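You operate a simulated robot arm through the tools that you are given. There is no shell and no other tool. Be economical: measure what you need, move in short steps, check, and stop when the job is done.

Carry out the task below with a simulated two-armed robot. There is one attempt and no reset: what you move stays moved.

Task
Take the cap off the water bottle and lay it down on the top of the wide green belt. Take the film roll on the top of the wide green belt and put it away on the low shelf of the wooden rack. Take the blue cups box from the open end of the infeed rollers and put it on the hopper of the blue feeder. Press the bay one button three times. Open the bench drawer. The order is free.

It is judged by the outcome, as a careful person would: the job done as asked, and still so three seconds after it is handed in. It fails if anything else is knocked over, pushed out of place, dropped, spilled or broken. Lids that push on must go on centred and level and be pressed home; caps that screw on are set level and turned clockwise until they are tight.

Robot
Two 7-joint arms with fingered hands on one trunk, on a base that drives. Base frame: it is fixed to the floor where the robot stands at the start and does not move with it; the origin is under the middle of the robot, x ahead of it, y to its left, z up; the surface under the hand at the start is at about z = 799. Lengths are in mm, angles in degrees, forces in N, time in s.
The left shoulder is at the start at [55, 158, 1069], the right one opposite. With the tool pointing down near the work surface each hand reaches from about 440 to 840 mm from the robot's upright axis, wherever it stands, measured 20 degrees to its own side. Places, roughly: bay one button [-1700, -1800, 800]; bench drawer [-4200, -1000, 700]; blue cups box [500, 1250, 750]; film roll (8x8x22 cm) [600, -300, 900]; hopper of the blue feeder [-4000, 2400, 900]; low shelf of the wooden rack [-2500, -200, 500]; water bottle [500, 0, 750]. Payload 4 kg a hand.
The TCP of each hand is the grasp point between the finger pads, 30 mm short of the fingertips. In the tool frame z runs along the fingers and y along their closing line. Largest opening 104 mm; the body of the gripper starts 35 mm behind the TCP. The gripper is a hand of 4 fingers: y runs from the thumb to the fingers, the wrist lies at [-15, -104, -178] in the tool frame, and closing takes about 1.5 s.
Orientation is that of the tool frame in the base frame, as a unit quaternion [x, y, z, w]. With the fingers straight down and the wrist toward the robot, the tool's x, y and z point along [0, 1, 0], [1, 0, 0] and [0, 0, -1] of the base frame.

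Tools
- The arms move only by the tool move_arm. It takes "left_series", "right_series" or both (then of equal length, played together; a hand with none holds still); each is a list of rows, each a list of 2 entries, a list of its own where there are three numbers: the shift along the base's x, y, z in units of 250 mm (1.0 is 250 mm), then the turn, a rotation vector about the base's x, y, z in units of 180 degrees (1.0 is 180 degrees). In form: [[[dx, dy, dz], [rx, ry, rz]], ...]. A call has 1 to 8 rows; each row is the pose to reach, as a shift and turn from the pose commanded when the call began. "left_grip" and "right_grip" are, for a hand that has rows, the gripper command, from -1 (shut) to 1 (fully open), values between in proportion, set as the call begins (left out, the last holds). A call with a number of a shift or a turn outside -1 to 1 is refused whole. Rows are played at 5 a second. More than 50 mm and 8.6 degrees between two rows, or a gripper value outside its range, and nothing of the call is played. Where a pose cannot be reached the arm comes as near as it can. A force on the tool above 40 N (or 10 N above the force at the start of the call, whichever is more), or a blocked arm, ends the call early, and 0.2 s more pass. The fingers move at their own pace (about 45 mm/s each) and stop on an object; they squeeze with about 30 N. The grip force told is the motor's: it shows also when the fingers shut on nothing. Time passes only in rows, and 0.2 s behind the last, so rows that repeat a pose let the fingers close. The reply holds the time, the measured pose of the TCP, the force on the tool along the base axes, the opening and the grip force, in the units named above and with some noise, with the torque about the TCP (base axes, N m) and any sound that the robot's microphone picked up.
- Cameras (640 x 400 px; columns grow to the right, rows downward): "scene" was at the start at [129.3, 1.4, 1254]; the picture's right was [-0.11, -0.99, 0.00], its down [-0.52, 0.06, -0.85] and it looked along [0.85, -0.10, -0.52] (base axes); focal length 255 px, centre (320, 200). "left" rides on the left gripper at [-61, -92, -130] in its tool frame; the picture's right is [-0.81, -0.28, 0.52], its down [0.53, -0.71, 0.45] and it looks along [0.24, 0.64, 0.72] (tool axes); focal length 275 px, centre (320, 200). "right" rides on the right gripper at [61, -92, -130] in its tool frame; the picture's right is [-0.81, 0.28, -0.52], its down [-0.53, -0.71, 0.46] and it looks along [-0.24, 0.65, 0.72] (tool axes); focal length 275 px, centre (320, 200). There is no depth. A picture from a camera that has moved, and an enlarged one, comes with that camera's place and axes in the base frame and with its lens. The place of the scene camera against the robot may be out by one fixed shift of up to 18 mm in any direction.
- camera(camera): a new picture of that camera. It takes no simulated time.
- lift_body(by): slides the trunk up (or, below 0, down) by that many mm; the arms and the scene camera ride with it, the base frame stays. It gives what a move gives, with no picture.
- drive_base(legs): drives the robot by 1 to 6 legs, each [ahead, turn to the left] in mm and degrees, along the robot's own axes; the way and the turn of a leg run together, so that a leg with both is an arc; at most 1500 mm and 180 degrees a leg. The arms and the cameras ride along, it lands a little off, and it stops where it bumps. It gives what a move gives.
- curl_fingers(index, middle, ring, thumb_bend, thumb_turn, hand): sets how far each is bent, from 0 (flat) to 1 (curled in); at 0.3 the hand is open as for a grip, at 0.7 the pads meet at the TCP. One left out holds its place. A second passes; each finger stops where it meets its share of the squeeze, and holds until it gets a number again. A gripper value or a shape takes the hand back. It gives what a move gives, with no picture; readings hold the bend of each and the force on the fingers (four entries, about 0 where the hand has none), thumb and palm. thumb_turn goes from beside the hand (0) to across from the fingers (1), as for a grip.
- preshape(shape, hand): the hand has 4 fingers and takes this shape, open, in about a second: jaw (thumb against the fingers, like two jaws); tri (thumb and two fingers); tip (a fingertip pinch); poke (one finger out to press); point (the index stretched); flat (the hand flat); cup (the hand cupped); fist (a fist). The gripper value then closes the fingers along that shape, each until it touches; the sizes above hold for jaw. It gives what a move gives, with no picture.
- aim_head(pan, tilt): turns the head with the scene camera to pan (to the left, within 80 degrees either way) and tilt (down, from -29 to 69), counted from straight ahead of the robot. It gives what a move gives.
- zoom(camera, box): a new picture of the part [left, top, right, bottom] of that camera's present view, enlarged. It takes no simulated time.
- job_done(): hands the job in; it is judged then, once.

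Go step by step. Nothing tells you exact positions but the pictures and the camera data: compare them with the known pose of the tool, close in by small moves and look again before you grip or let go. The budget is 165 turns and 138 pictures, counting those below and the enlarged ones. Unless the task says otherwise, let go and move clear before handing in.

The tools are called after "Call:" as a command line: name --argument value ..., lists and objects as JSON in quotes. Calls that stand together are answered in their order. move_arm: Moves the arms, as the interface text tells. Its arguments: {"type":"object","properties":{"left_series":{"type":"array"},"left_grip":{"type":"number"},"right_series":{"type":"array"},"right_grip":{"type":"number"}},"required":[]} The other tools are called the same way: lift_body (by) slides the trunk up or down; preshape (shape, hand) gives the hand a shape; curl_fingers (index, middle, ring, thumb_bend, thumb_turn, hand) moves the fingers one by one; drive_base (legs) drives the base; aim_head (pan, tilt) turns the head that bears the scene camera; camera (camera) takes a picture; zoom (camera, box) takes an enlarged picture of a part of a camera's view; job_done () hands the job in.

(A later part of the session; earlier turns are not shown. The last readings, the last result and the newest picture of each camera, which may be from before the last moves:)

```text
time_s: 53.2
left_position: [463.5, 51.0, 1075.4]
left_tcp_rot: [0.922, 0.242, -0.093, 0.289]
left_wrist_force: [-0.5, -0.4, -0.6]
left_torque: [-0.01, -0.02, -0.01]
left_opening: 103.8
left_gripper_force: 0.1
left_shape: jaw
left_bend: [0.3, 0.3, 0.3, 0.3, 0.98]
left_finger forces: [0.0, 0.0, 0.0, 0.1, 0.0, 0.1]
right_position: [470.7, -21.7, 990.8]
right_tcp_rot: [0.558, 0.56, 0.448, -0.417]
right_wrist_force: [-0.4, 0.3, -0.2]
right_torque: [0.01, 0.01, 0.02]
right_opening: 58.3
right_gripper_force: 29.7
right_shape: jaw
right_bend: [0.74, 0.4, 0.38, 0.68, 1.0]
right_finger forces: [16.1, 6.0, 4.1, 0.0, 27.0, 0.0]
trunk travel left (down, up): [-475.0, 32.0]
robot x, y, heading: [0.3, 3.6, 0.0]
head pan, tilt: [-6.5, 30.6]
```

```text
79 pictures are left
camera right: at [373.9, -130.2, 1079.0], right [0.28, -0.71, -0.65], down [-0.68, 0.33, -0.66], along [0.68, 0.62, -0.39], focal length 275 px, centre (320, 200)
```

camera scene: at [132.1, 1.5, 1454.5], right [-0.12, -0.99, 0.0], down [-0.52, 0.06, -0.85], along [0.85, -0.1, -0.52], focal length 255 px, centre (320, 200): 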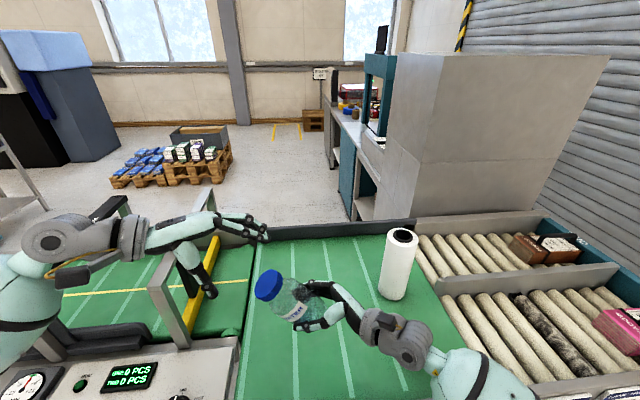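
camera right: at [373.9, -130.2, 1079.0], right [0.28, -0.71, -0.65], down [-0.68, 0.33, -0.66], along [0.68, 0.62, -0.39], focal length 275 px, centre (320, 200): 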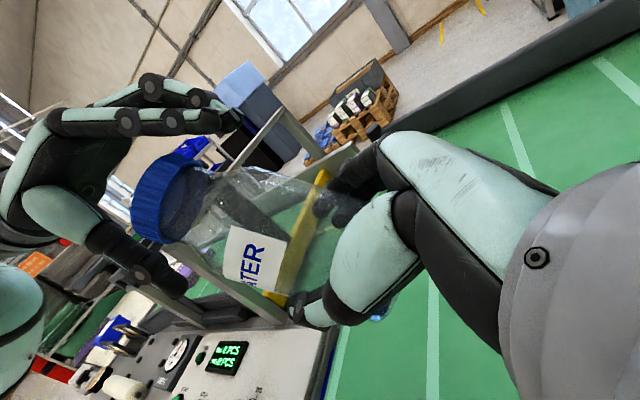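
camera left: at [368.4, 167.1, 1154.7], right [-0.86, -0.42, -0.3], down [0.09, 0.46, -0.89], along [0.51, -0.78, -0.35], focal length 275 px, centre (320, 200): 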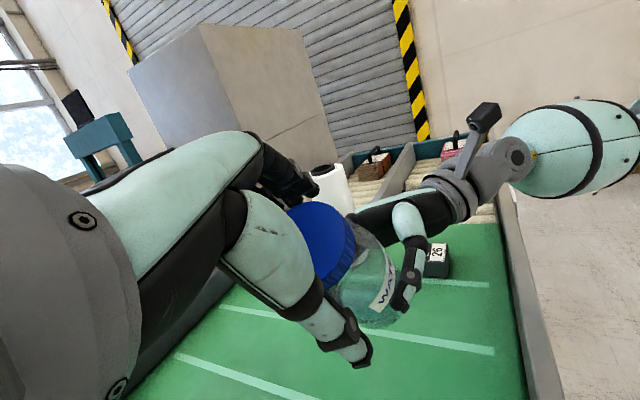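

Well aligned. I'll close on the cap.

Call:
move_arm --left_series '[[[0, 0, 0], [0, 0, 0]], [[0, 0, 0], [0, 0, 0]], [[0, 0, 0], [0, 0, 0]], [[0, 0, 0], [0, 0, 0]], [[0, 0, 0], [0, 0, 0]], [[0, 0, 0], [0, 0, 0]], [[0, 0, 0], [0, 0, 0]]]' --left_grip -1

Call:
camera --camera "right"

```text
time_s: 54.8
left_position: [464.1, 50.2, 1075.7]
left_tcp_rot: [0.921, 0.242, -0.093, 0.29]
left_wrist_force: [2.9, -4.3, -0.2]
left_torque: [-0.43, -0.18, 0.25]
left_opening: 44.9
left_gripper_force: 29.7
left_shape: jaw
left_bend: [0.74, 0.45, 0.5, 0.75, 1.0]
left_finger forces: [19.3, 10.9, 0.3, 0.1, 25.5, 0.0]
right_position: [469.9, -21.9, 991.2]
right_tcp_rot: [0.558, 0.559, 0.449, -0.418]
right_wrist_force: [-3.2, 5.7, -0.2]
right_torque: [0.06, -0.06, -0.04]
right_opening: 57.7
right_gripper_force: 29.9
right_shape: jaw
right_bend: [0.74, 0.4, 0.38, 0.68, 1.0]
right_finger forces: [14.6, 5.7, 4.1, 0.1, 28.2, 0.0]
trunk travel left (down, up): [-475.0, 32.0]
robot x, y, heading: [-1.0, 3.4, -0.3]
head pan, tilt: [-6.5, 30.6]
```

```text
78 pictures are left
camera right: at [373.8, -130.1, 1079.0], right [0.28, -0.71, -0.65], down [-0.68, 0.33, -0.66], along [0.68, 0.62, -0.39], focal length 275 px, centre (320, 200)
```

right: 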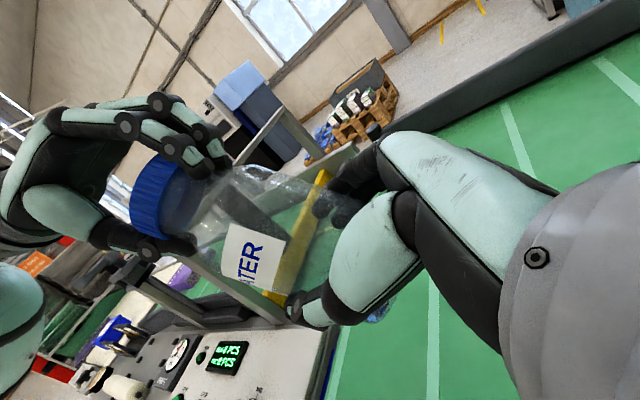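

A solid grip. Before unscrewing further I'll swing the bottle upright about the right-hand grip so nothing can spill.

Call:
move_arm --left_series '[[[0, -0.046, 0.032], [0.041, 0, 0]], [[0, -0.096, 0.058], [0.082, 0, 0]], [[0, -0.149, 0.078], [0.123, 0, 0]], [[0, -0.204, 0.09], [0.164, 0, 0]], [[0, -0.258, 0.096], [0.2055, 0, 0]]]'

Call:
camera --camera "right"

Call:
camera --camera "scene"

```text
time_s: 56.0
left_position: [462.3, -17.4, 1101.3]
left_tcp_rot: [0.966, 0.258, -0.011, -0.018]
left_wrist_force: [-1.1, -2.4, -0.7]
left_torque: [0.04, 0.0, -0.04]
left_opening: 28.2
left_gripper_force: 30.0
left_shape: jaw
left_bend: [0.76, 0.54, 0.51, 0.85, 1.0]
left_finger forces: [0.1, 0.4, 0.7, 0.0, 0.6, 0.1]
right_position: [471.6, -24.6, 986.8]
right_tcp_rot: [0.561, 0.559, 0.446, -0.417]
right_wrist_force: [0.7, 2.3, -1.8]
right_torque: [-0.12, 0.12, -0.03]
right_opening: 58.0
right_gripper_force: 29.8
right_shape: jaw
right_bend: [0.29, 0.41, 0.39, 0.7, 0.96]
right_finger forces: [18.8, 6.2, 4.5, 0.1, 28.6, 0.1]
trunk travel left (down, up): [-475.0, 32.0]
robot x, y, heading: [3.5, -1.0, -0.0]
head pan, tilt: [-6.5, 30.6]
```

```text
77 pictures are left
camera right: at [375.0, -131.7, 1076.4], right [0.28, -0.71, -0.64], down [-0.68, 0.32, -0.65], along [0.67, 0.62, -0.4], focal length 275 px, centre (320, 200)
```

right: 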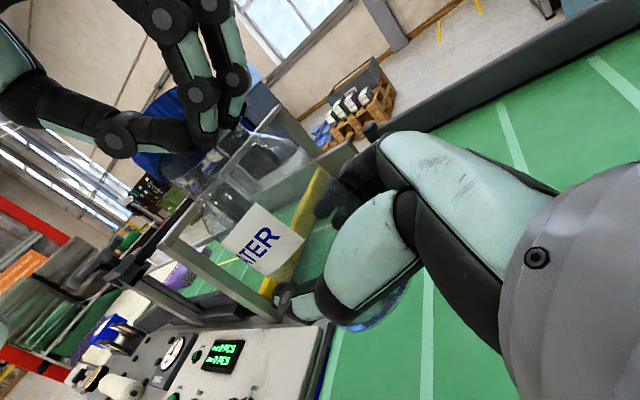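

```text
76 pictures are left
camera scene: at [132.3, -0.3, 1454.4], right [-0.12, -0.99, 0.0], down [-0.52, 0.06, -0.85], along [0.85, -0.1, -0.52], focal length 255 px, centre (320, 200)
```

scene: 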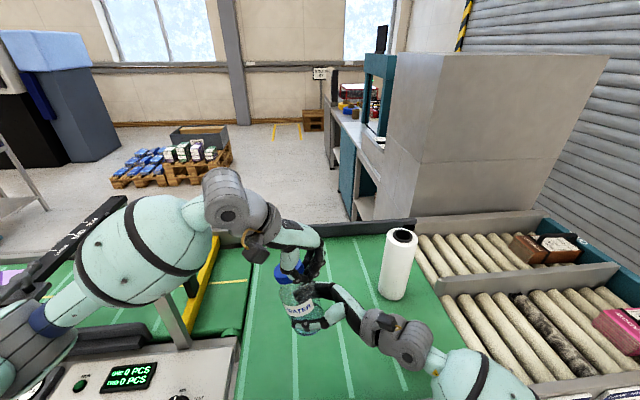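

Finger forces are nearly zero and the cap looks displaced. I'll zoom in.

Call:
zoom --camera "right" --box '[60, 30, 360, 230]'

Call:
zoom --camera "left" --box '[200, 160, 480, 380]'

```text
2.00 times, centred on (210, 130) of right
camera zoom: at [375.0, -131.7, 1076.4], right [0.28, -0.71, -0.64], down [-0.68, 0.32, -0.65], along [0.67, 0.62, -0.4], focal length 551 px, centre (540, 340)
```

zoom: 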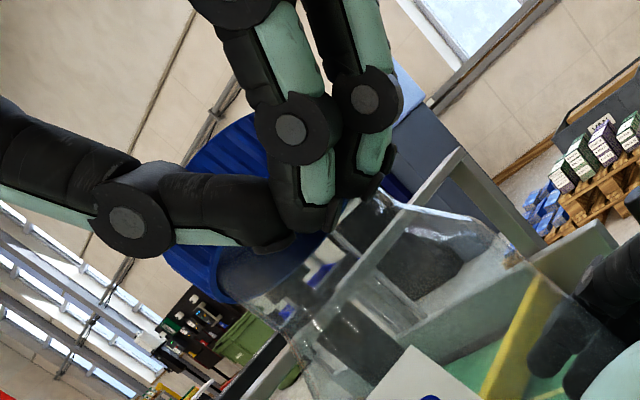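

```text
1.82 times, centred on (340, 270) of left
camera zoom: at [367.6, 28.4, 1234.6], right [-0.86, -0.15, -0.5], down [0.09, 0.9, -0.43], along [0.51, -0.42, -0.75], focal length 500 px, centre (284, 73)
```

zoom: 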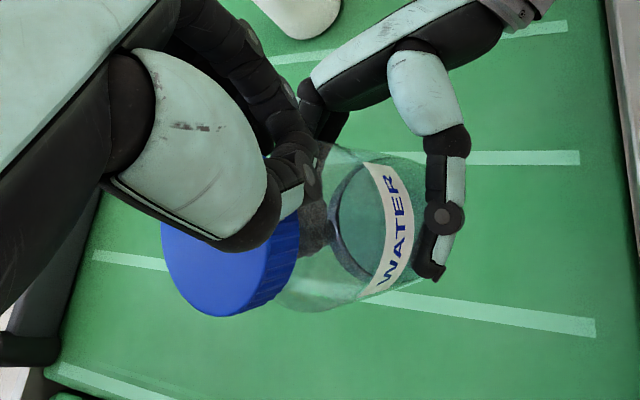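

The fingers slid off while the cap stayed on the bottle, which now leans about 20°. I'll raise the left hand and level the bottle using the right wrist instead.

Call:
move_arm --left_series '[[[-0.02, 0, 0.12], [0, 0, 0]], [[-0.02, 0, 0.26], [0, 0, 0]], [[-0.02, 0.05, 0.4], [0, 0, 0]], [[-0.02, 0.1, 0.44], [0, 0, 0]], [[-0.02, 0.15, 0.44], [0, 0, 0]]]'

Call:
move_arm --right_series '[[[0, 0, 0.01], [0.037, -0.017, 0]], [[0, 0, 0.02], [0.074, -0.034, 0]], [[0, 0, 0.02], [0.111, -0.05, 0]], [[0, 0, 0.02], [0.111, -0.05, 0]]]' --left_series '[[[0, 0, 0], [0, 0, 0]], [[0, 0, 0], [0, 0, 0]], [[0, 0, 0], [0, 0, 0]], [[0, 0, 0], [0, 0, 0]]]' --left_grip 1

Call:
camera --camera "left"

Call:
camera --camera "right"

Call:
camera --camera "scene"

```text
time_s: 57.2
left_position: [459.1, 24.0, 1209.2]
left_tcp_rot: [0.966, 0.259, -0.011, -0.018]
left_wrist_force: [-0.3, 0.3, -0.1]
left_torque: [0.01, 0.02, 0.04]
left_opening: 28.3
left_gripper_force: 30.0
left_shape: jaw
left_bend: [0.76, 0.54, 0.51, 0.85, 1.0]
left_finger forces: [0.0, 0.1, 0.0, 0.1, 0.0, 0.0]
right_position: [469.6, -22.6, 990.8]
right_tcp_rot: [0.558, 0.559, 0.449, -0.417]
right_wrist_force: [0.6, -0.5, -1.6]
right_torque: [0.02, -0.01, 0.0]
right_opening: 57.9
right_gripper_force: 29.8
right_shape: jaw
right_bend: [0.29, 0.41, 0.39, 0.69, 0.97]
right_finger forces: [18.0, 6.7, 4.7, 0.0, 29.4, 0.1]
trunk travel left (down, up): [-475.0, 32.0]
robot x, y, heading: [-0.4, -3.6, -0.3]
head pan, tilt: [-6.5, 30.6]
```

```text
time_s: 58.2
left_position: [459.4, 22.5, 1209.4]
left_tcp_rot: [0.965, 0.26, -0.011, -0.018]
left_wrist_force: [0.4, 0.5, -0.8]
left_torque: [0.0, 0.0, -0.01]
left_opening: 103.7
left_gripper_force: 0.0
left_shape: jaw
left_bend: [0.3, 0.3, 0.3, 0.3, 0.98]
left_finger forces: [0.0, 0.0, 0.1, 0.1, 0.1, 0.0]
right_position: [470.5, -22.1, 995.5]
right_tcp_rot: [0.44, 0.505, 0.581, -0.462]
right_wrist_force: [0.0, 0.1, -1.3]
right_torque: [0.01, 0.0, -0.04]
right_opening: 58.0
right_gripper_force: 29.7
right_shape: jaw
right_bend: [0.29, 0.41, 0.39, 0.69, 0.97]
right_finger forces: [17.9, 6.6, 4.5, 0.0, 29.1, 0.1]
trunk travel left (down, up): [-475.0, 32.0]
robot x, y, heading: [1.1, 0.6, -0.3]
head pan, tilt: [-6.5, 30.6]
```

```text
73 pictures are left
camera left: at [363.1, 68.1, 1343.5], right [-0.85, -0.15, -0.5], down [0.09, 0.9, -0.43], along [0.51, -0.42, -0.75], focal length 275 px, centre (320, 200)
```

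left: 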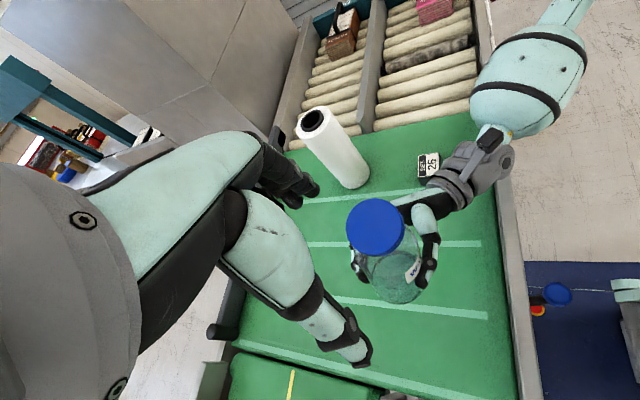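

```text
72 pictures are left
camera right: at [363.9, -151.5, 1025.6], right [0.4, -0.45, -0.8], down [-0.58, 0.55, -0.6], along [0.71, 0.7, -0.05], focal length 275 px, centre (320, 200)
```

right: 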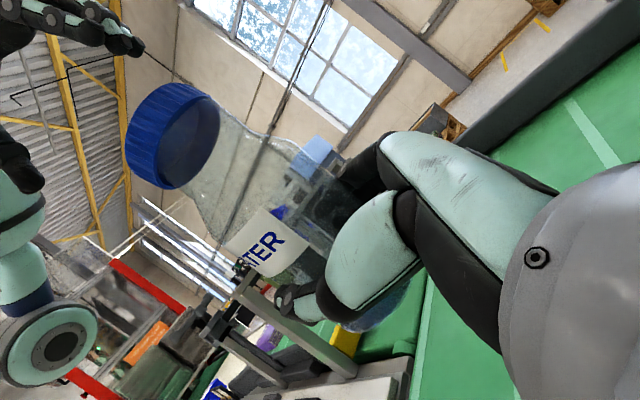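

```text
71 pictures are left
camera scene: at [131.2, 1.0, 1454.6], right [-0.12, -0.99, 0.0], down [-0.52, 0.06, -0.85], along [0.85, -0.1, -0.52], focal length 255 px, centre (320, 200)
```

scene: 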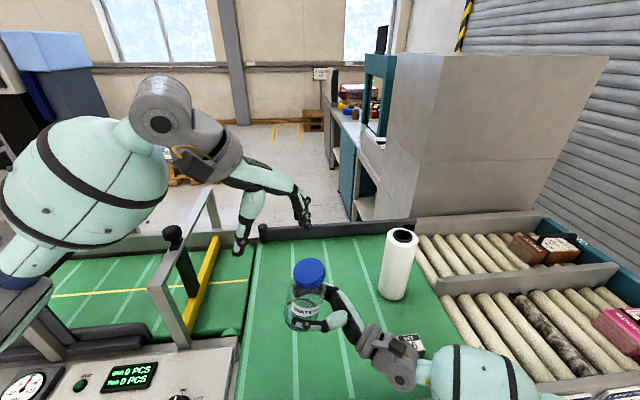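

The bottle is now nearly upright in the air, with the cap centre at about (457, -31, 1098). I'll lower the left hand over it and close, and the opening will tell me if it is gripped.

Call:
move_arm --left_series '[[[-0.01, -0.1, 0], [0, 0, 0]], [[-0.012, -0.218, -0.05], [0, 0, 0]], [[-0.012, -0.218, -0.17], [0, 0, 0]], [[-0.012, -0.218, -0.28], [0, 0, 0]], [[-0.012, -0.218, -0.375], [0, 0, 0]], [[-0.012, -0.218, -0.375], [0, 0, 0]]]'

Call:
move_arm --left_series '[[[0, 0, 0], [0, 0, 0]], [[0, 0, 0], [0, 0, 0]], [[0, 0, 0], [0, 0, 0]], [[0, 0, 0], [0, 0, 0]], [[0, 0, 0], [0, 0, 0]], [[0, 0, 0], [0, 0, 0]], [[0, 0, 0], [0, 0, 0]]]' --left_grip -1

Call:
camera --camera "right"

```text
time_s: 59.6
left_position: [457.6, -31.7, 1114.6]
left_tcp_rot: [0.966, 0.258, -0.011, -0.017]
left_wrist_force: [-0.6, 0.0, 0.3]
left_torque: [-0.01, -0.02, 0.02]
left_opening: 103.5
left_gripper_force: 0.0
left_shape: jaw
left_bend: [0.3, 0.3, 0.3, 0.3, 0.98]
left_finger forces: [0.0, 0.0, 0.0, 0.0, 0.0, 0.0]
right_position: [469.9, -20.8, 996.3]
right_tcp_rot: [0.44, 0.504, 0.581, -0.463]
right_wrist_force: [-0.3, 0.5, -1.1]
right_torque: [0.0, 0.01, -0.01]
right_opening: 57.8
right_gripper_force: 29.6
right_shape: jaw
right_bend: [0.29, 0.41, 0.39, 0.69, 0.97]
right_finger forces: [18.0, 6.6, 4.7, 0.0, 29.2, 0.0]
trunk travel left (down, up): [-475.0, 32.0]
robot x, y, heading: [0.0, 2.8, -0.2]
head pan, tilt: [-6.5, 30.6]
```

```text
time_s: 61.2
left_position: [456.6, -32.3, 1115.3]
left_tcp_rot: [0.965, 0.26, -0.012, -0.018]
left_wrist_force: [-0.2, 1.7, -3.1]
left_torque: [0.02, -0.03, -0.01]
left_opening: 44.7
left_gripper_force: 29.7
left_shape: jaw
left_bend: [0.74, 0.47, 0.51, 0.72, 1.0]
left_finger forces: [15.0, 8.2, 3.0, 0.0, 26.9, 0.0]
right_position: [469.5, -21.8, 997.1]
right_tcp_rot: [0.44, 0.504, 0.582, -0.463]
right_wrist_force: [-2.1, 0.3, 2.4]
right_torque: [-0.01, -0.03, 0.03]
right_opening: 57.8
right_gripper_force: 30.0
right_shape: jaw
right_bend: [0.29, 0.41, 0.39, 0.69, 0.97]
right_finger forces: [17.8, 6.6, 4.5, 0.0, 29.6, 0.1]
trunk travel left (down, up): [-475.0, 32.0]
robot x, y, heading: [2.7, -1.3, 0.0]
head pan, tilt: [-6.5, 30.6]
```

```text
70 pictures are left
camera right: at [364.5, -151.1, 1025.6], right [0.4, -0.45, -0.8], down [-0.58, 0.55, -0.6], along [0.71, 0.7, -0.05], focal length 275 px, centre (320, 200)
```

right: 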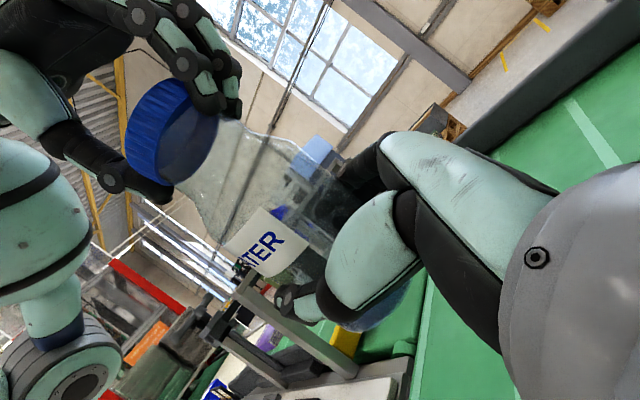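

A clean grip. I'll turn counter-clockwise 57° with a slight rise.

Call:
move_arm --left_series '[[[0, 0, 0.001], [0, 0, 0.04]], [[0, 0, 0.003], [0, 0, 0.08]], [[0, 0, 0.005], [0, 0, 0.12]], [[0, 0, 0.007], [0, 0, 0.16]], [[0, 0, 0.009], [0, 0, 0.2]], [[0, 0, 0.011], [0, 0, 0.24]], [[0, 0, 0.013], [0, 0, 0.28]], [[0, 0, 0.015], [0, 0, 0.32]]]'

Call:
camera --camera "right"

```text
time_s: 63.0
left_position: [456.3, -31.3, 1119.3]
left_tcp_rot: [0.72, 0.693, -0.019, -0.01]
left_wrist_force: [2.7, -2.4, 0.3]
left_torque: [-0.02, -0.08, -0.09]
left_opening: 28.5
left_gripper_force: 30.4
left_shape: jaw
left_bend: [0.76, 0.54, 0.52, 0.85, 1.0]
left_finger forces: [0.0, 2.2, 1.1, 0.1, 0.0, 0.0]
right_position: [470.5, -21.7, 995.7]
right_tcp_rot: [0.44, 0.505, 0.582, -0.462]
right_wrist_force: [-2.9, 2.3, -1.5]
right_torque: [-0.24, -0.26, 0.04]
right_opening: 57.9
right_gripper_force: 30.2
right_shape: jaw
right_bend: [0.29, 0.4, 0.36, 0.69, 1.0]
right_finger forces: [16.8, 7.5, 4.7, 0.0, 31.7, 0.0]
trunk travel left (down, up): [-475.0, 32.0]
robot x, y, heading: [3.8, -0.9, 0.1]
head pan, tilt: [-6.5, 30.6]
```

```text
69 pictures are left
camera right: at [364.4, -151.2, 1025.5], right [0.4, -0.46, -0.8], down [-0.58, 0.55, -0.6], along [0.71, 0.7, -0.05], focal length 275 px, centre (320, 200)
```

right: 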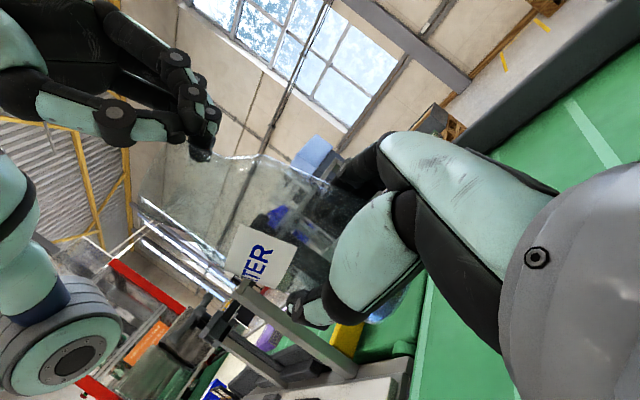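

The cap is off the bottle but no longer in the fingers. I'll look for where it went.

Call:
camera --camera "scene"

Call:
camera --camera "left"

```text
68 pictures are left
camera scene: at [132.1, 1.2, 1454.5], right [-0.12, -0.99, 0.0], down [-0.52, 0.06, -0.85], along [0.85, -0.1, -0.52], focal length 255 px, centre (320, 200)
```

scene: 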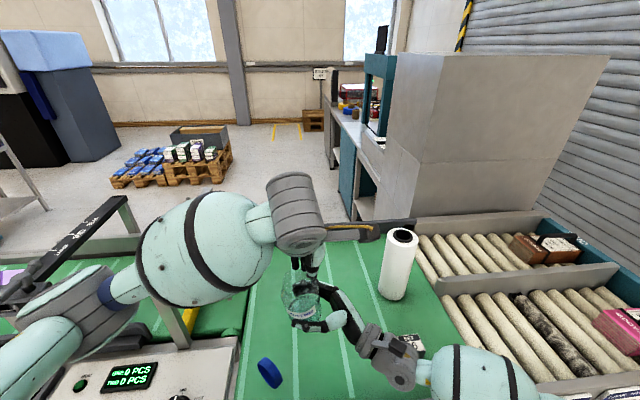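

```text
67 pictures are left
camera left: at [367.3, -87.9, 1253.0], right [-0.33, -0.8, -0.5], down [-0.71, 0.56, -0.43], along [0.62, 0.21, -0.75], focal length 275 px, centre (320, 200)
```

left: 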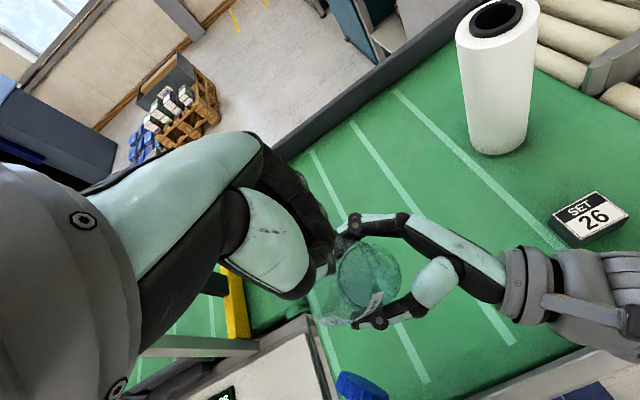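

The cap seems to be in mid-air over the near-left part of the belt. I'll hold still for a moment to let it land and look again.

Call:
move_arm --left_series '[[[0, 0, 0], [0, 0, 0]], [[0, 0, 0], [0, 0, 0]], [[0, 0, 0.02], [0, 0, 0]], [[0, 0, 0.06], [0, 0, 0]], [[0, 0, 0.1], [0, 0, 0]], [[0, 0, 0.16], [0, 0, 0]]]'

Call:
camera --camera "scene"

```text
time_s: 64.4
left_position: [457.1, -32.2, 1160.0]
left_tcp_rot: [0.722, 0.691, -0.018, -0.01]
left_wrist_force: [0.6, 0.4, -1.0]
left_torque: [0.03, 0.0, 0.0]
left_opening: 27.8
left_gripper_force: 29.8
left_shape: jaw
left_bend: [0.76, 0.55, 0.52, 0.85, 1.0]
left_finger forces: [0.1, 0.0, 0.0, 0.0, 0.1, 0.0]
right_position: [471.3, -22.2, 996.5]
right_tcp_rot: [0.441, 0.504, 0.581, -0.463]
right_wrist_force: [0.8, 0.2, -1.1]
right_torque: [-0.01, 0.01, -0.06]
right_opening: 58.0
right_gripper_force: 30.0
right_shape: jaw
right_bend: [0.29, 0.4, 0.37, 0.69, 1.0]
right_finger forces: [18.0, 6.4, 4.0, 0.0, 28.0, 0.1]
trunk travel left (down, up): [-475.0, 32.0]
robot x, y, heading: [1.0, -1.4, -0.1]
head pan, tilt: [-6.5, 30.6]
```

```text
66 pictures are left
camera scene: at [131.8, 1.1, 1454.5], right [-0.12, -0.99, 0.0], down [-0.52, 0.06, -0.85], along [0.85, -0.1, -0.52], focal length 255 px, centre (320, 200)
```

scene: 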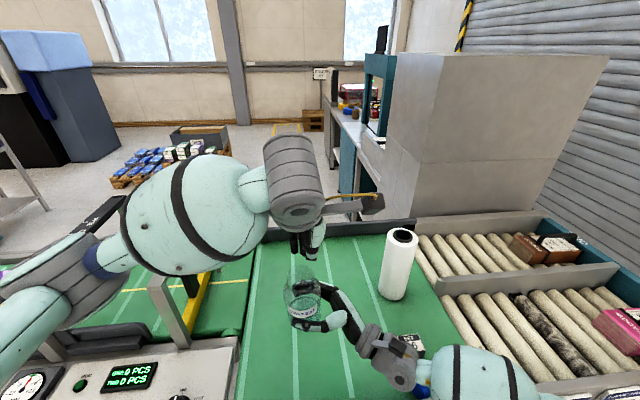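

The cap has left the view. I'll tilt the head down to find it.

Call:
aim_head --pan 0 --tilt 60

Call:
camera --camera "scene"

```text
time_s: 65.3
left_position: [456.1, -31.1, 1159.2]
left_tcp_rot: [0.722, 0.692, -0.017, -0.011]
left_wrist_force: [-0.6, -0.7, 0.2]
left_torque: [-0.01, -0.01, 0.01]
left_opening: 27.9
left_gripper_force: 29.5
left_shape: jaw
left_bend: [0.76, 0.55, 0.52, 0.85, 1.0]
left_finger forces: [0.1, 0.0, 0.0, 0.1, 0.1, 0.0]
right_position: [471.8, -22.6, 995.8]
right_tcp_rot: [0.44, 0.504, 0.582, -0.463]
right_wrist_force: [0.0, 0.7, -1.1]
right_torque: [0.01, 0.0, 0.0]
right_opening: 58.3
right_gripper_force: 29.6
right_shape: jaw
right_bend: [0.29, 0.4, 0.37, 0.69, 1.0]
right_finger forces: [18.0, 6.3, 4.0, 0.0, 28.1, 0.0]
trunk travel left (down, up): [-475.0, 32.0]
robot x, y, heading: [-0.1, 2.9, 0.0]
head pan, tilt: [0.0, 60.0]
```

```text
65 pictures are left
camera scene: at [108.5, 11.5, 1413.7], right [0.0, -1.0, 0.0], down [-0.87, 0.0, -0.49], along [0.49, 0.0, -0.87], focal length 255 px, centre (320, 200)
```

scene: 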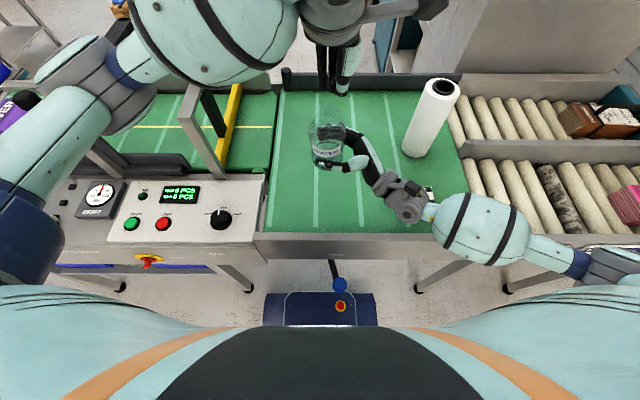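

Call:
zoom --camera "scene" --box '[20, 140, 440, 330]'

```text
1.52 times, centred on (230, 235) of scene
camera zoom: at [108.5, 11.5, 1413.7], right [0.0, -1.0, 0.0], down [-0.87, 0.0, -0.49], along [0.49, 0.0, -0.87], focal length 389 px, centre (457, 147)
```

zoom: 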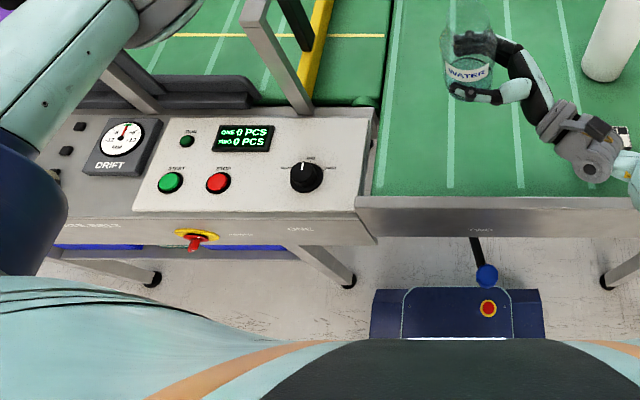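

The cap isn't on the belt or console, so it probably went to the floor by the robot. I'll back the base 180 mm, which gives the arms more room and shows the floor.

Call:
drive_base --legs '[[-180, 0]]'

Call:
camera --camera "scene"

```text
time_s: 66.9
left_position: [278.2, -31.1, 1156.7]
left_tcp_rot: [0.722, 0.692, -0.02, -0.012]
left_wrist_force: [0.7, 0.2, -0.2]
left_torque: [-0.01, 0.01, 0.01]
left_opening: 27.7
left_gripper_force: 29.7
left_shape: jaw
left_bend: [0.76, 0.55, 0.52, 0.85, 1.0]
left_finger forces: [0.0, 0.0, 0.0, 0.1, 0.0, 0.0]
right_position: [291.8, -21.4, 994.6]
right_tcp_rot: [0.441, 0.504, 0.58, -0.464]
right_wrist_force: [-0.1, 1.1, -1.9]
right_torque: [-0.02, -0.02, 0.04]
right_opening: 58.2
right_gripper_force: 29.9
right_shape: jaw
right_bend: [0.29, 0.4, 0.37, 0.69, 1.0]
right_finger forces: [18.0, 6.4, 4.1, 0.1, 28.0, 0.1]
trunk travel left (down, up): [-475.0, 32.0]
robot x, y, heading: [-182.9, -1.0, 0.0]
head pan, tilt: [0.0, 60.0]
```

```text
63 pictures are left
camera scene: at [-69.4, 11.8, 1413.2], right [0.0, -1.0, 0.0], down [-0.87, 0.0, -0.48], along [0.48, 0.0, -0.87], focal length 255 px, centre (320, 200)
```

scene: 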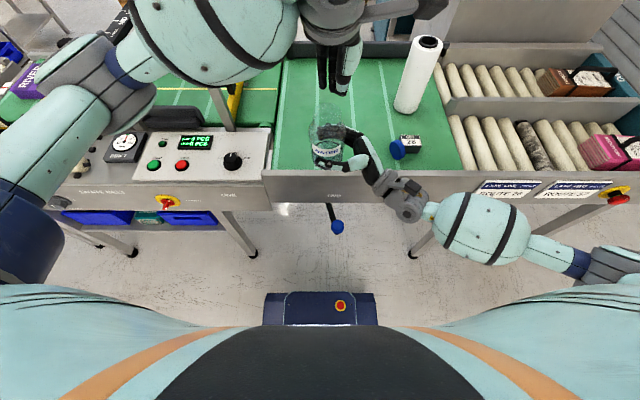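

The cap is on the belt, lying against the SET block. I'll extend both arms back over the belt, then hand the open bottle to the left hand from above so it can be set down straight.

Call:
move_arm --right_series '[[[0.1, 0, 0], [0, 0, 0]], [[0.2, 0, 0], [0, 0, 0]], [[0.3, 0, 0], [0, 0, 0]], [[0.4, 0, 0], [0, 0, 0]], [[0.5, 0, 0], [0, 0, 0]], [[0.6, 0, 0], [0, 0, 0]], [[0.7, 0, 0], [0, 0, 0]], [[0.72, 0, 0], [0, 0, 0]]]' --left_series '[[[0.1, 0, 0.05], [0, 0, 0]], [[0.2, 0, 0.1], [0, 0, 0]], [[0.3, 0, 0.15], [0, 0, 0]], [[0.4, 0, 0.2], [0, 0, 0]], [[0.5, 0, 0.2], [0, 0, 0]], [[0.6, 0, 0.2], [0, 0, 0]], [[0.7, 0, 0.2], [0, 0, 0]], [[0.72, 0, 0.2], [0, 0, 0]]]' --left_grip 1

Call:
camera --camera "left"

Call:
camera --camera "right"

```text
time_s: 68.7
left_position: [440.6, -30.7, 1213.6]
left_tcp_rot: [0.721, 0.693, -0.013, -0.006]
left_wrist_force: [-1.0, -0.5, 0.3]
left_torque: [-0.01, -0.05, 0.02]
left_opening: 103.6
left_gripper_force: 0.0
left_shape: jaw
left_bend: [0.3, 0.3, 0.3, 0.3, 0.98]
left_finger forces: [0.0, 0.0, 0.1, 0.0, 0.0, 0.0]
right_position: [458.2, -22.4, 1000.6]
right_tcp_rot: [0.436, 0.508, 0.584, -0.459]
right_wrist_force: [0.8, -0.2, -1.3]
right_torque: [0.02, -0.01, -0.01]
right_opening: 57.9
right_gripper_force: 30.3
right_shape: jaw
right_bend: [0.29, 0.4, 0.37, 0.69, 1.0]
right_finger forces: [17.4, 6.3, 4.1, 0.1, 27.5, 0.0]
trunk travel left (down, up): [-475.0, 32.0]
robot x, y, heading: [-181.1, 1.4, -0.2]
head pan, tilt: [0.0, 60.0]
```

```text
62 pictures are left
camera left: at [350.1, -86.9, 1346.1], right [-0.32, -0.8, -0.5], down [-0.7, 0.56, -0.44], along [0.63, 0.21, -0.74], focal length 275 px, centre (320, 200)
```

left: 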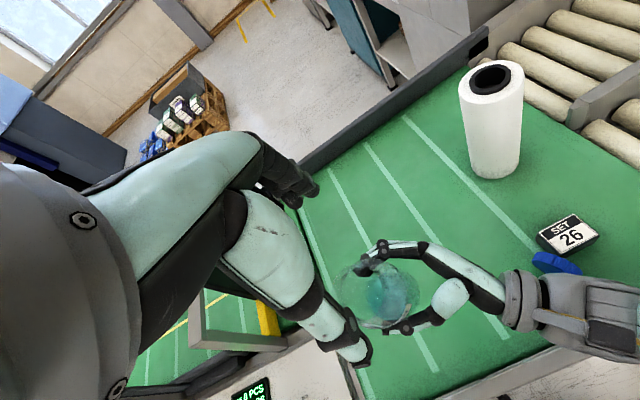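

```text
61 pictures are left
camera right: at [351.5, -151.0, 1029.2], right [0.41, -0.45, -0.79], down [-0.57, 0.55, -0.61], along [0.71, 0.7, -0.04], focal length 275 px, centre (320, 200)
```

right: 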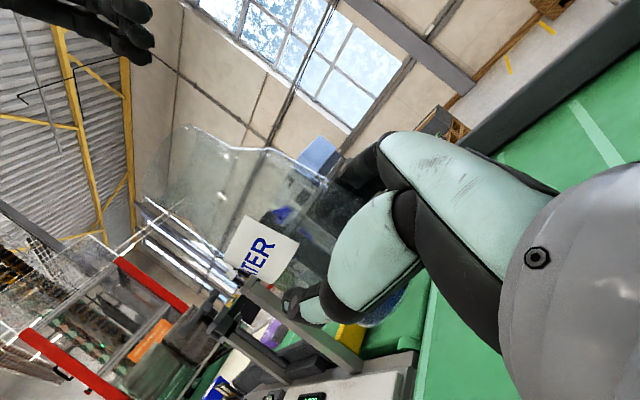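

Call:
zoom --camera "left" --box '[300, 220, 460, 350]'

```text
3.08 times, centred on (380, 285) of left
camera zoom: at [350.1, -86.9, 1346.1], right [-0.32, -0.8, -0.5], down [-0.7, 0.56, -0.44], along [0.63, 0.21, -0.74], focal length 847 px, centre (135, -62)
```

zoom: 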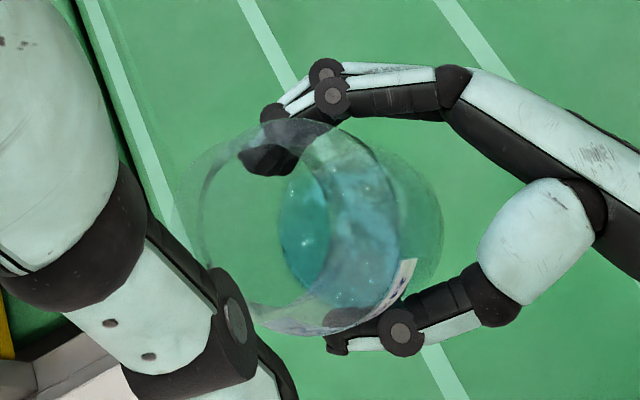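

The bottle rim is near (441, -17, 1095). I'll lower the left hand over the neck and close.

Call:
move_arm --left_series '[[[0.002, 0.054, -0.12], [0, 0, 0]], [[0.002, 0.054, -0.26], [0, 0, 0]], [[0.002, 0.054, -0.4], [0, 0, 0]], [[0.002, 0.054, -0.52], [0, 0, 0]], [[0.002, 0.054, -0.52], [0, 0, 0]]]'

Call:
camera --camera "right"

```text
time_s: 69.9
left_position: [441.0, -16.9, 1083.0]
left_tcp_rot: [0.722, 0.692, -0.014, -0.006]
left_wrist_force: [-0.5, -0.2, -0.9]
left_torque: [-0.02, 0.01, 0.02]
left_opening: 103.9
left_gripper_force: 0.1
left_shape: jaw
left_bend: [0.3, 0.3, 0.3, 0.3, 0.98]
left_finger forces: [0.1, 0.1, 0.0, 0.0, 0.0, 0.0]
right_position: [457.1, -23.4, 1000.6]
right_tcp_rot: [0.436, 0.508, 0.583, -0.46]
right_wrist_force: [-0.2, 0.5, -1.6]
right_torque: [0.0, 0.0, -0.04]
right_opening: 57.9
right_gripper_force: 30.0
right_shape: jaw
right_bend: [0.29, 0.4, 0.37, 0.69, 1.0]
right_finger forces: [17.5, 6.3, 4.1, 0.0, 27.6, 0.0]
trunk travel left (down, up): [-475.0, 32.0]
robot x, y, heading: [-182.6, 0.8, -0.0]
head pan, tilt: [0.0, 60.0]
```

```text
59 pictures are left
camera right: at [351.1, -151.0, 1029.2], right [0.41, -0.45, -0.79], down [-0.57, 0.55, -0.61], along [0.71, 0.7, -0.04], focal length 275 px, centre (320, 200)
```

right: 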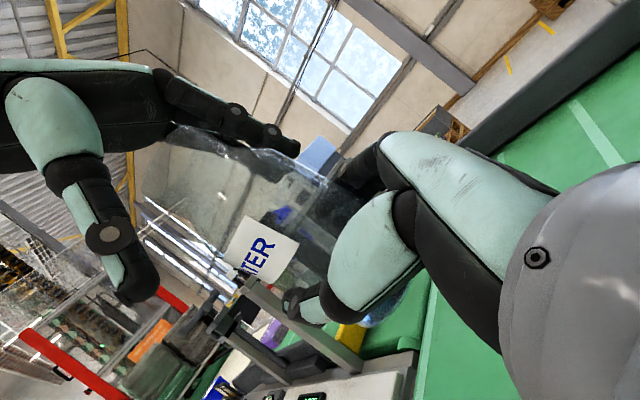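

The fingers straddle the neck. I'll close the left hand.

Call:
move_arm --left_series '[[[0, 0, 0], [0, 0, 0]], [[0, 0, 0], [0, 0, 0]], [[0, 0, 0], [0, 0, 0]], [[0, 0, 0], [0, 0, 0]], [[0, 0, 0], [0, 0, 0]], [[0, 0, 0], [0, 0, 0]], [[0, 0, 0], [0, 0, 0]]]' --left_grip -1

Call:
camera --camera "right"

```text
time_s: 71.5
left_position: [441.0, -18.7, 1083.5]
left_tcp_rot: [0.721, 0.693, -0.013, -0.007]
left_wrist_force: [-0.7, -0.8, 1.8]
left_torque: [0.0, 0.08, -0.12]
left_opening: 60.3
left_gripper_force: 30.3
left_shape: jaw
left_bend: [0.27, 0.35, 0.36, 0.73, 1.0]
left_finger forces: [13.5, 8.2, 1.8, 0.0, 26.5, 0.0]
right_position: [457.7, -20.4, 1001.6]
right_tcp_rot: [0.435, 0.508, 0.584, -0.46]
right_wrist_force: [1.8, 2.0, -1.6]
right_torque: [-0.02, 0.01, 0.11]
right_opening: 58.0
right_gripper_force: 30.0
right_shape: jaw
right_bend: [0.29, 0.4, 0.37, 0.69, 1.0]
right_finger forces: [17.8, 6.6, 4.4, 0.1, 27.3, 0.0]
trunk travel left (down, up): [-475.0, 32.0]
robot x, y, heading: [-180.7, 4.7, -0.2]
head pan, tilt: [0.0, 60.0]
```

```text
58 pictures are left
camera right: at [351.2, -150.8, 1029.1], right [0.41, -0.46, -0.79], down [-0.57, 0.55, -0.61], along [0.71, 0.7, -0.04], focal length 275 px, centre (320, 200)
```

right: 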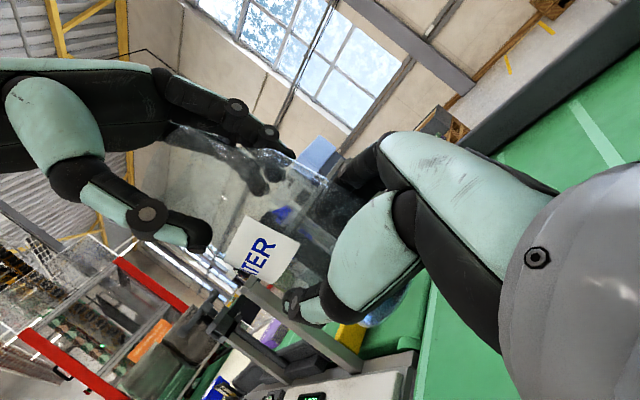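

The left hand has the bottle firmly. I'll open the right hand and withdraw it.

Call:
move_arm --right_series '[[[0, 0, 0], [0, 0, 0]], [[0, 0, 0], [0, 0, 0]], [[0, 0, 0], [0, 0, 0]], [[0, 0, 0], [0, 0, 0]], [[0, -0.12, 0], [0, 0, 0]], [[0, -0.27, 0], [0, 0, 0]], [[0, -0.42, 0.05], [0, 0, 0]], [[0, -0.57, 0.15], [0, 0, 0]]]' --right_grip 1

Call:
camera --camera "scene"

```text
time_s: 73.3
left_position: [439.5, -17.5, 1084.9]
left_tcp_rot: [0.722, 0.692, -0.013, -0.006]
left_wrist_force: [-0.1, -1.1, 0.0]
left_torque: [0.02, -0.02, -0.04]
left_opening: 60.1
left_gripper_force: 29.9
left_shape: jaw
left_bend: [0.27, 0.35, 0.36, 0.73, 1.0]
left_finger forces: [13.8, 8.3, 2.0, 0.0, 25.1, 0.0]
right_position: [456.7, -163.6, 1038.7]
right_tcp_rot: [0.436, 0.509, 0.583, -0.459]
right_wrist_force: [-0.5, 0.0, -0.2]
right_torque: [0.01, 0.03, -0.03]
right_opening: 103.7
right_gripper_force: 0.0
right_shape: jaw
right_bend: [0.3, 0.3, 0.3, 0.3, 0.98]
right_finger forces: [0.0, 0.1, 0.0, 0.0, 0.1, 0.0]
trunk travel left (down, up): [-475.0, 32.0]
robot x, y, heading: [-181.9, 1.3, -0.2]
head pan, tilt: [0.0, 60.0]
```

```text
57 pictures are left
camera scene: at [-74.4, 10.7, 1413.8], right [0.0, -1.0, 0.0], down [-0.87, 0.0, -0.49], along [0.49, 0.0, -0.87], focal length 255 px, centre (320, 200)
```

scene: 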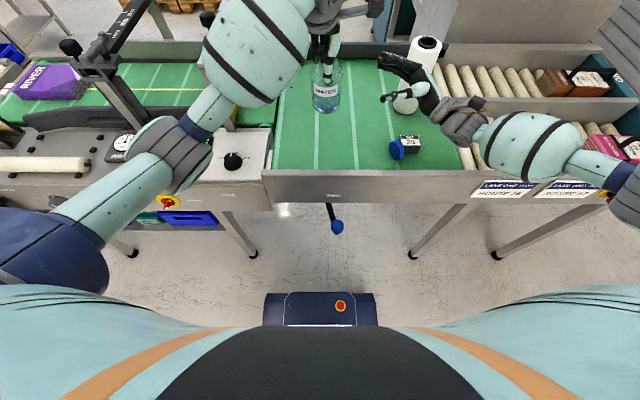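

Bottle is held upright by the left hand. I'll level it, lower it to just above the belt at its original spot, and check.

Call:
move_arm --left_series '[[[0.03, 0, -0.08], [0, 0.012, 0]], [[0.06, 0, -0.16], [0, 0.024, 0]], [[0.09, 0, -0.24], [0, 0.036, 0]], [[0.11, 0.01, -0.32], [0, 0.042, 0]], [[0.12, 0.02, -0.4], [0, 0.045, 0]], [[0.124, 0.02, -0.47], [0, 0.045, 0]], [[0.124, 0.02, -0.52], [0, 0.045, 0]]]'

Call:
camera --camera "right"

```text
time_s: 74.9
left_position: [472.8, -11.3, 952.5]
left_tcp_rot: [0.719, 0.69, -0.064, -0.056]
left_wrist_force: [0.9, 0.2, -1.5]
left_torque: [0.02, 0.03, -0.01]
left_opening: 60.2
left_gripper_force: 29.5
left_shape: jaw
left_bend: [0.27, 0.35, 0.36, 0.73, 1.0]
left_finger forces: [13.9, 8.5, 1.9, 0.0, 25.1, 0.1]
right_position: [458.5, -163.4, 1038.7]
right_tcp_rot: [0.437, 0.508, 0.583, -0.46]
right_wrist_force: [0.2, -0.6, -0.3]
right_torque: [0.01, 0.01, 0.01]
right_opening: 103.9
right_gripper_force: 0.0
right_shape: jaw
right_bend: [0.3, 0.3, 0.3, 0.3, 0.98]
right_finger forces: [0.0, 0.0, 0.1, 0.1, 0.0, 0.0]
trunk travel left (down, up): [-475.0, 32.0]
robot x, y, heading: [-182.3, 3.7, -0.0]
head pan, tilt: [0.0, 60.0]
```

```text
56 pictures are left
camera right: at [351.5, -292.7, 1065.9], right [0.41, -0.45, -0.79], down [-0.57, 0.55, -0.61], along [0.71, 0.7, -0.04], focal length 275 px, centre (320, 200)
```

right: 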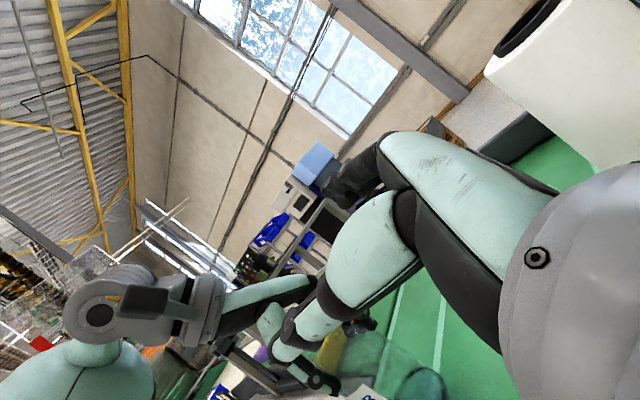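

Close to the belt. I'll lower slowly until contact shows in the force.

Call:
move_arm --left_series '[[[0, 0, -0.012], [0, 0, 0]], [[0, 0, -0.024], [0, 0, 0]], [[0, 0, -0.036], [0, 0, 0]], [[0, 0, -0.044], [0, 0, 0]], [[0, 0, -0.05], [0, 0, 0]]]'

Call:
zoom --camera "scene" --box '[260, 40, 440, 180]'

```text
time_s: 76.1
left_position: [471.9, -11.8, 940.7]
left_tcp_rot: [0.719, 0.69, -0.064, -0.055]
left_wrist_force: [-0.3, 0.9, 0.7]
left_torque: [-0.05, -0.01, 0.03]
left_opening: 60.2
left_gripper_force: 29.9
left_shape: jaw
left_bend: [0.27, 0.35, 0.36, 0.73, 1.0]
left_finger forces: [14.0, 8.3, 2.0, 0.0, 25.1, 0.0]
right_position: [458.2, -163.2, 1037.8]
right_tcp_rot: [0.436, 0.507, 0.584, -0.459]
right_wrist_force: [0.0, 0.4, -0.1]
right_torque: [-0.03, 0.01, 0.03]
right_opening: 103.7
right_gripper_force: 0.1
right_shape: jaw
right_bend: [0.3, 0.3, 0.3, 0.3, 0.98]
right_finger forces: [0.0, 0.0, 0.0, 0.1, 0.0, 0.0]
trunk travel left (down, up): [-475.0, 32.0]
robot x, y, heading: [-183.2, 0.1, 0.0]
head pan, tilt: [0.0, 60.0]
```

```text
2.86 times, centred on (350, 110) of scene
camera zoom: at [-73.5, 11.8, 1413.7], right [0.0, -1.0, 0.0], down [-0.87, 0.0, -0.49], along [0.49, 0.0, -0.87], focal length 729 px, centre (234, 457)
```

zoom: 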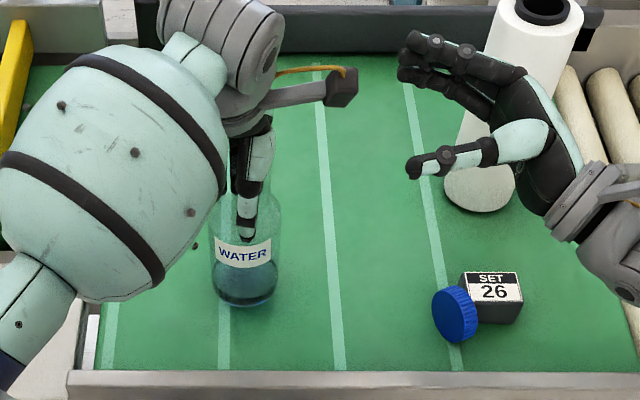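

Call:
move_arm --left_series '[[[0, 0, -0.01], [0, 0, 0]], [[0, 0, -0.02], [0, 0, 0]], [[0, 0, -0.02], [0, 0, 0]]]'

```text
time_s: 76.9
left_position: [471.5, -12.9, 935.6]
left_tcp_rot: [0.719, 0.69, -0.064, -0.055]
left_wrist_force: [0.1, -0.2, -0.3]
left_torque: [0.01, 0.05, 0.02]
left_opening: 60.2
left_gripper_force: 30.1
left_shape: jaw
left_bend: [0.27, 0.35, 0.36, 0.73, 1.0]
left_finger forces: [13.9, 8.4, 1.9, 0.0, 25.1, 0.1]
right_position: [457.3, -163.2, 1037.2]
right_tcp_rot: [0.435, 0.507, 0.585, -0.459]
right_wrist_force: [-0.2, 0.1, 0.4]
right_torque: [-0.01, 0.04, 0.03]
right_opening: 103.6
right_gripper_force: 0.1
right_shape: jaw
right_bend: [0.3, 0.3, 0.3, 0.3, 0.98]
right_finger forces: [0.0, 0.0, 0.0, 0.0, 0.0, 0.0]
trunk travel left (down, up): [-475.0, 32.0]
robot x, y, heading: [-181.5, -2.3, 0.2]
head pan, tilt: [0.0, 60.0]
```

No contact yet, so I'll continue slowly.

Call:
move_arm --left_series '[[[0, 0, -0.01], [0, 0, 0]], [[0, 0, -0.02], [0, 0, 0]], [[0, 0, -0.03], [0, 0, 0]], [[0, 0, -0.03], [0, 0, 0]]]'

```text
time_s: 77.9
left_position: [472.7, -13.0, 928.1]
left_tcp_rot: [0.718, 0.691, -0.065, -0.055]
left_wrist_force: [0.5, -1.1, -0.1]
left_torque: [0.04, -0.01, 0.01]
left_opening: 60.4
left_gripper_force: 30.1
left_shape: jaw
left_bend: [0.27, 0.35, 0.36, 0.73, 1.0]
left_finger forces: [13.9, 8.4, 1.9, 0.0, 25.0, 0.1]
right_position: [457.3, -162.8, 1038.1]
right_tcp_rot: [0.436, 0.508, 0.584, -0.46]
right_wrist_force: [0.6, 0.2, 0.1]
right_torque: [0.0, 0.01, 0.01]
right_opening: 103.6
right_gripper_force: 0.0
right_shape: jaw
right_bend: [0.3, 0.3, 0.3, 0.3, 0.98]
right_finger forces: [0.0, 0.0, 0.0, 0.0, 0.0, 0.0]
trunk travel left (down, up): [-475.0, 32.0]
robot x, y, heading: [-182.7, -0.0, 0.1]
head pan, tilt: [0.0, 60.0]
```

Call:
move_arm --left_series '[[[0, 0, -0.01], [0, 0, 0]], [[0, 0, -0.02], [0, 0, 0]], [[0, 0, -0.03], [0, 0, 0]], [[0, 0, -0.036], [0, 0, 0]]]'

Call:
zoom --camera "scene" --box '[260, 40, 440, 180]'

```text
time_s: 78.9
left_position: [472.0, -13.7, 927.1]
left_tcp_rot: [0.719, 0.69, -0.061, -0.05]
left_wrist_force: [4.4, -1.2, 29.3]
left_torque: [0.03, 0.1, 0.01]
left_opening: 62.0
left_gripper_force: 29.9
left_shape: jaw
left_bend: [0.26, 0.35, 0.36, 0.74, 1.0]
left_finger forces: [16.8, 11.0, 3.0, 0.0, 35.1, 0.1]
right_position: [455.4, -162.9, 1039.1]
right_tcp_rot: [0.435, 0.508, 0.585, -0.459]
right_wrist_force: [0.6, -0.4, -0.6]
right_torque: [0.0, -0.03, 0.01]
right_opening: 103.7
right_gripper_force: 0.1
right_shape: jaw
right_bend: [0.3, 0.3, 0.3, 0.3, 0.98]
right_finger forces: [0.0, 0.0, 0.0, 0.1, 0.0, 0.0]
trunk travel left (down, up): [-475.0, 32.0]
robot x, y, heading: [-178.8, 0.2, 0.0]
head pan, tilt: [0.0, 60.0]
```

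```text
2.86 times, centred on (350, 110) of scene
camera zoom: at [-77.5, 11.8, 1414.2], right [0.0, -1.0, 0.0], down [-0.87, 0.0, -0.49], along [0.49, 0.0, -0.87], focal length 729 px, centre (234, 457)
```

zoom: 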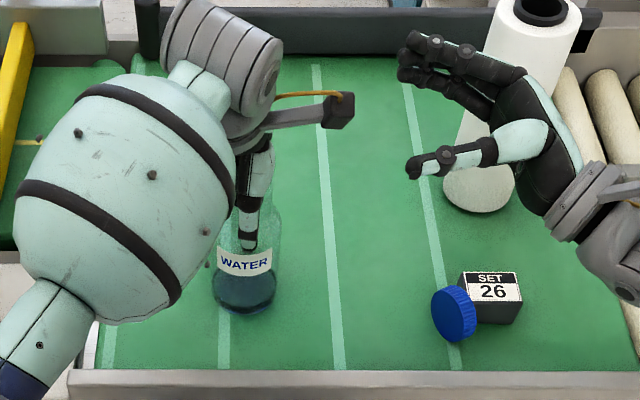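

Contact with about 29 N. I'll ease up slightly, open and rise straight up.

Call:
move_arm --left_series '[[[0, 0, 0.02], [0, 0, 0]], [[0, 0, 0.028], [0, 0, 0]], [[0, 0, 0.028], [0, 0, 0]]]'

Call:
move_arm --left_series '[[[0, 0, 0], [0, 0, 0]], [[0, 0, 0], [0, 0, 0]], [[0, 0, 0], [0, 0, 0]], [[0, 0, 0], [0, 0, 0]], [[0, 0, 0.1], [0, 0, 0]], [[0, 0, 0.25], [0, 0, 0]], [[0, 0, 0.42], [0, 0, 0]], [[0, 0.1, 0.6], [0, 0, 0]]]' --left_grip 1

Call:
zoom --camera "scene" --box '[260, 40, 440, 180]'

```text
time_s: 79.7
left_position: [470.4, -12.3, 926.9]
left_tcp_rot: [0.718, 0.691, -0.064, -0.055]
left_wrist_force: [4.6, -0.4, 11.1]
left_torque: [-0.01, -0.33, -0.03]
left_opening: 61.5
left_gripper_force: 29.8
left_shape: jaw
left_bend: [0.26, 0.35, 0.36, 0.74, 1.0]
left_finger forces: [16.6, 10.4, 2.4, 0.0, 27.6, 0.0]
right_position: [457.3, -164.4, 1038.8]
right_tcp_rot: [0.435, 0.509, 0.584, -0.459]
right_wrist_force: [0.6, -0.1, 0.8]
right_torque: [-0.02, 0.01, 0.0]
right_opening: 103.9
right_gripper_force: 0.0
right_shape: jaw
right_bend: [0.3, 0.3, 0.3, 0.3, 0.98]
right_finger forces: [0.0, 0.0, 0.1, 0.0, 0.0, 0.1]
trunk travel left (down, up): [-475.0, 32.0]
robot x, y, heading: [-179.1, -0.9, -0.1]
head pan, tilt: [0.0, 60.0]
```

```text
refused: row 8 steps farther than a row can; nothing moved
```

```text
2.86 times, centred on (350, 110) of scene
camera zoom: at [-74.8, 11.8, 1413.7], right [0.0, -1.0, 0.0], down [-0.87, 0.0, -0.49], along [0.49, 0.0, -0.87], focal length 729 px, centre (234, 457)
```

zoom: 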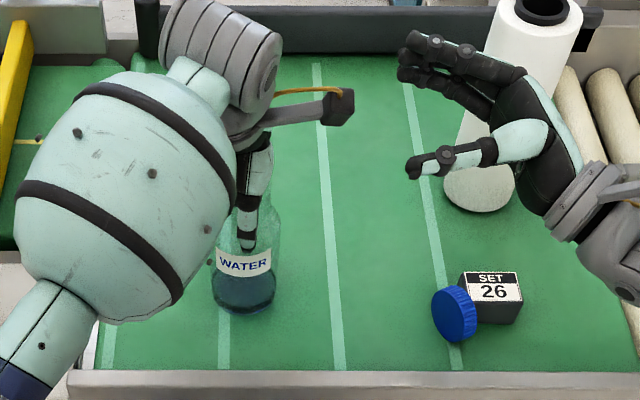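

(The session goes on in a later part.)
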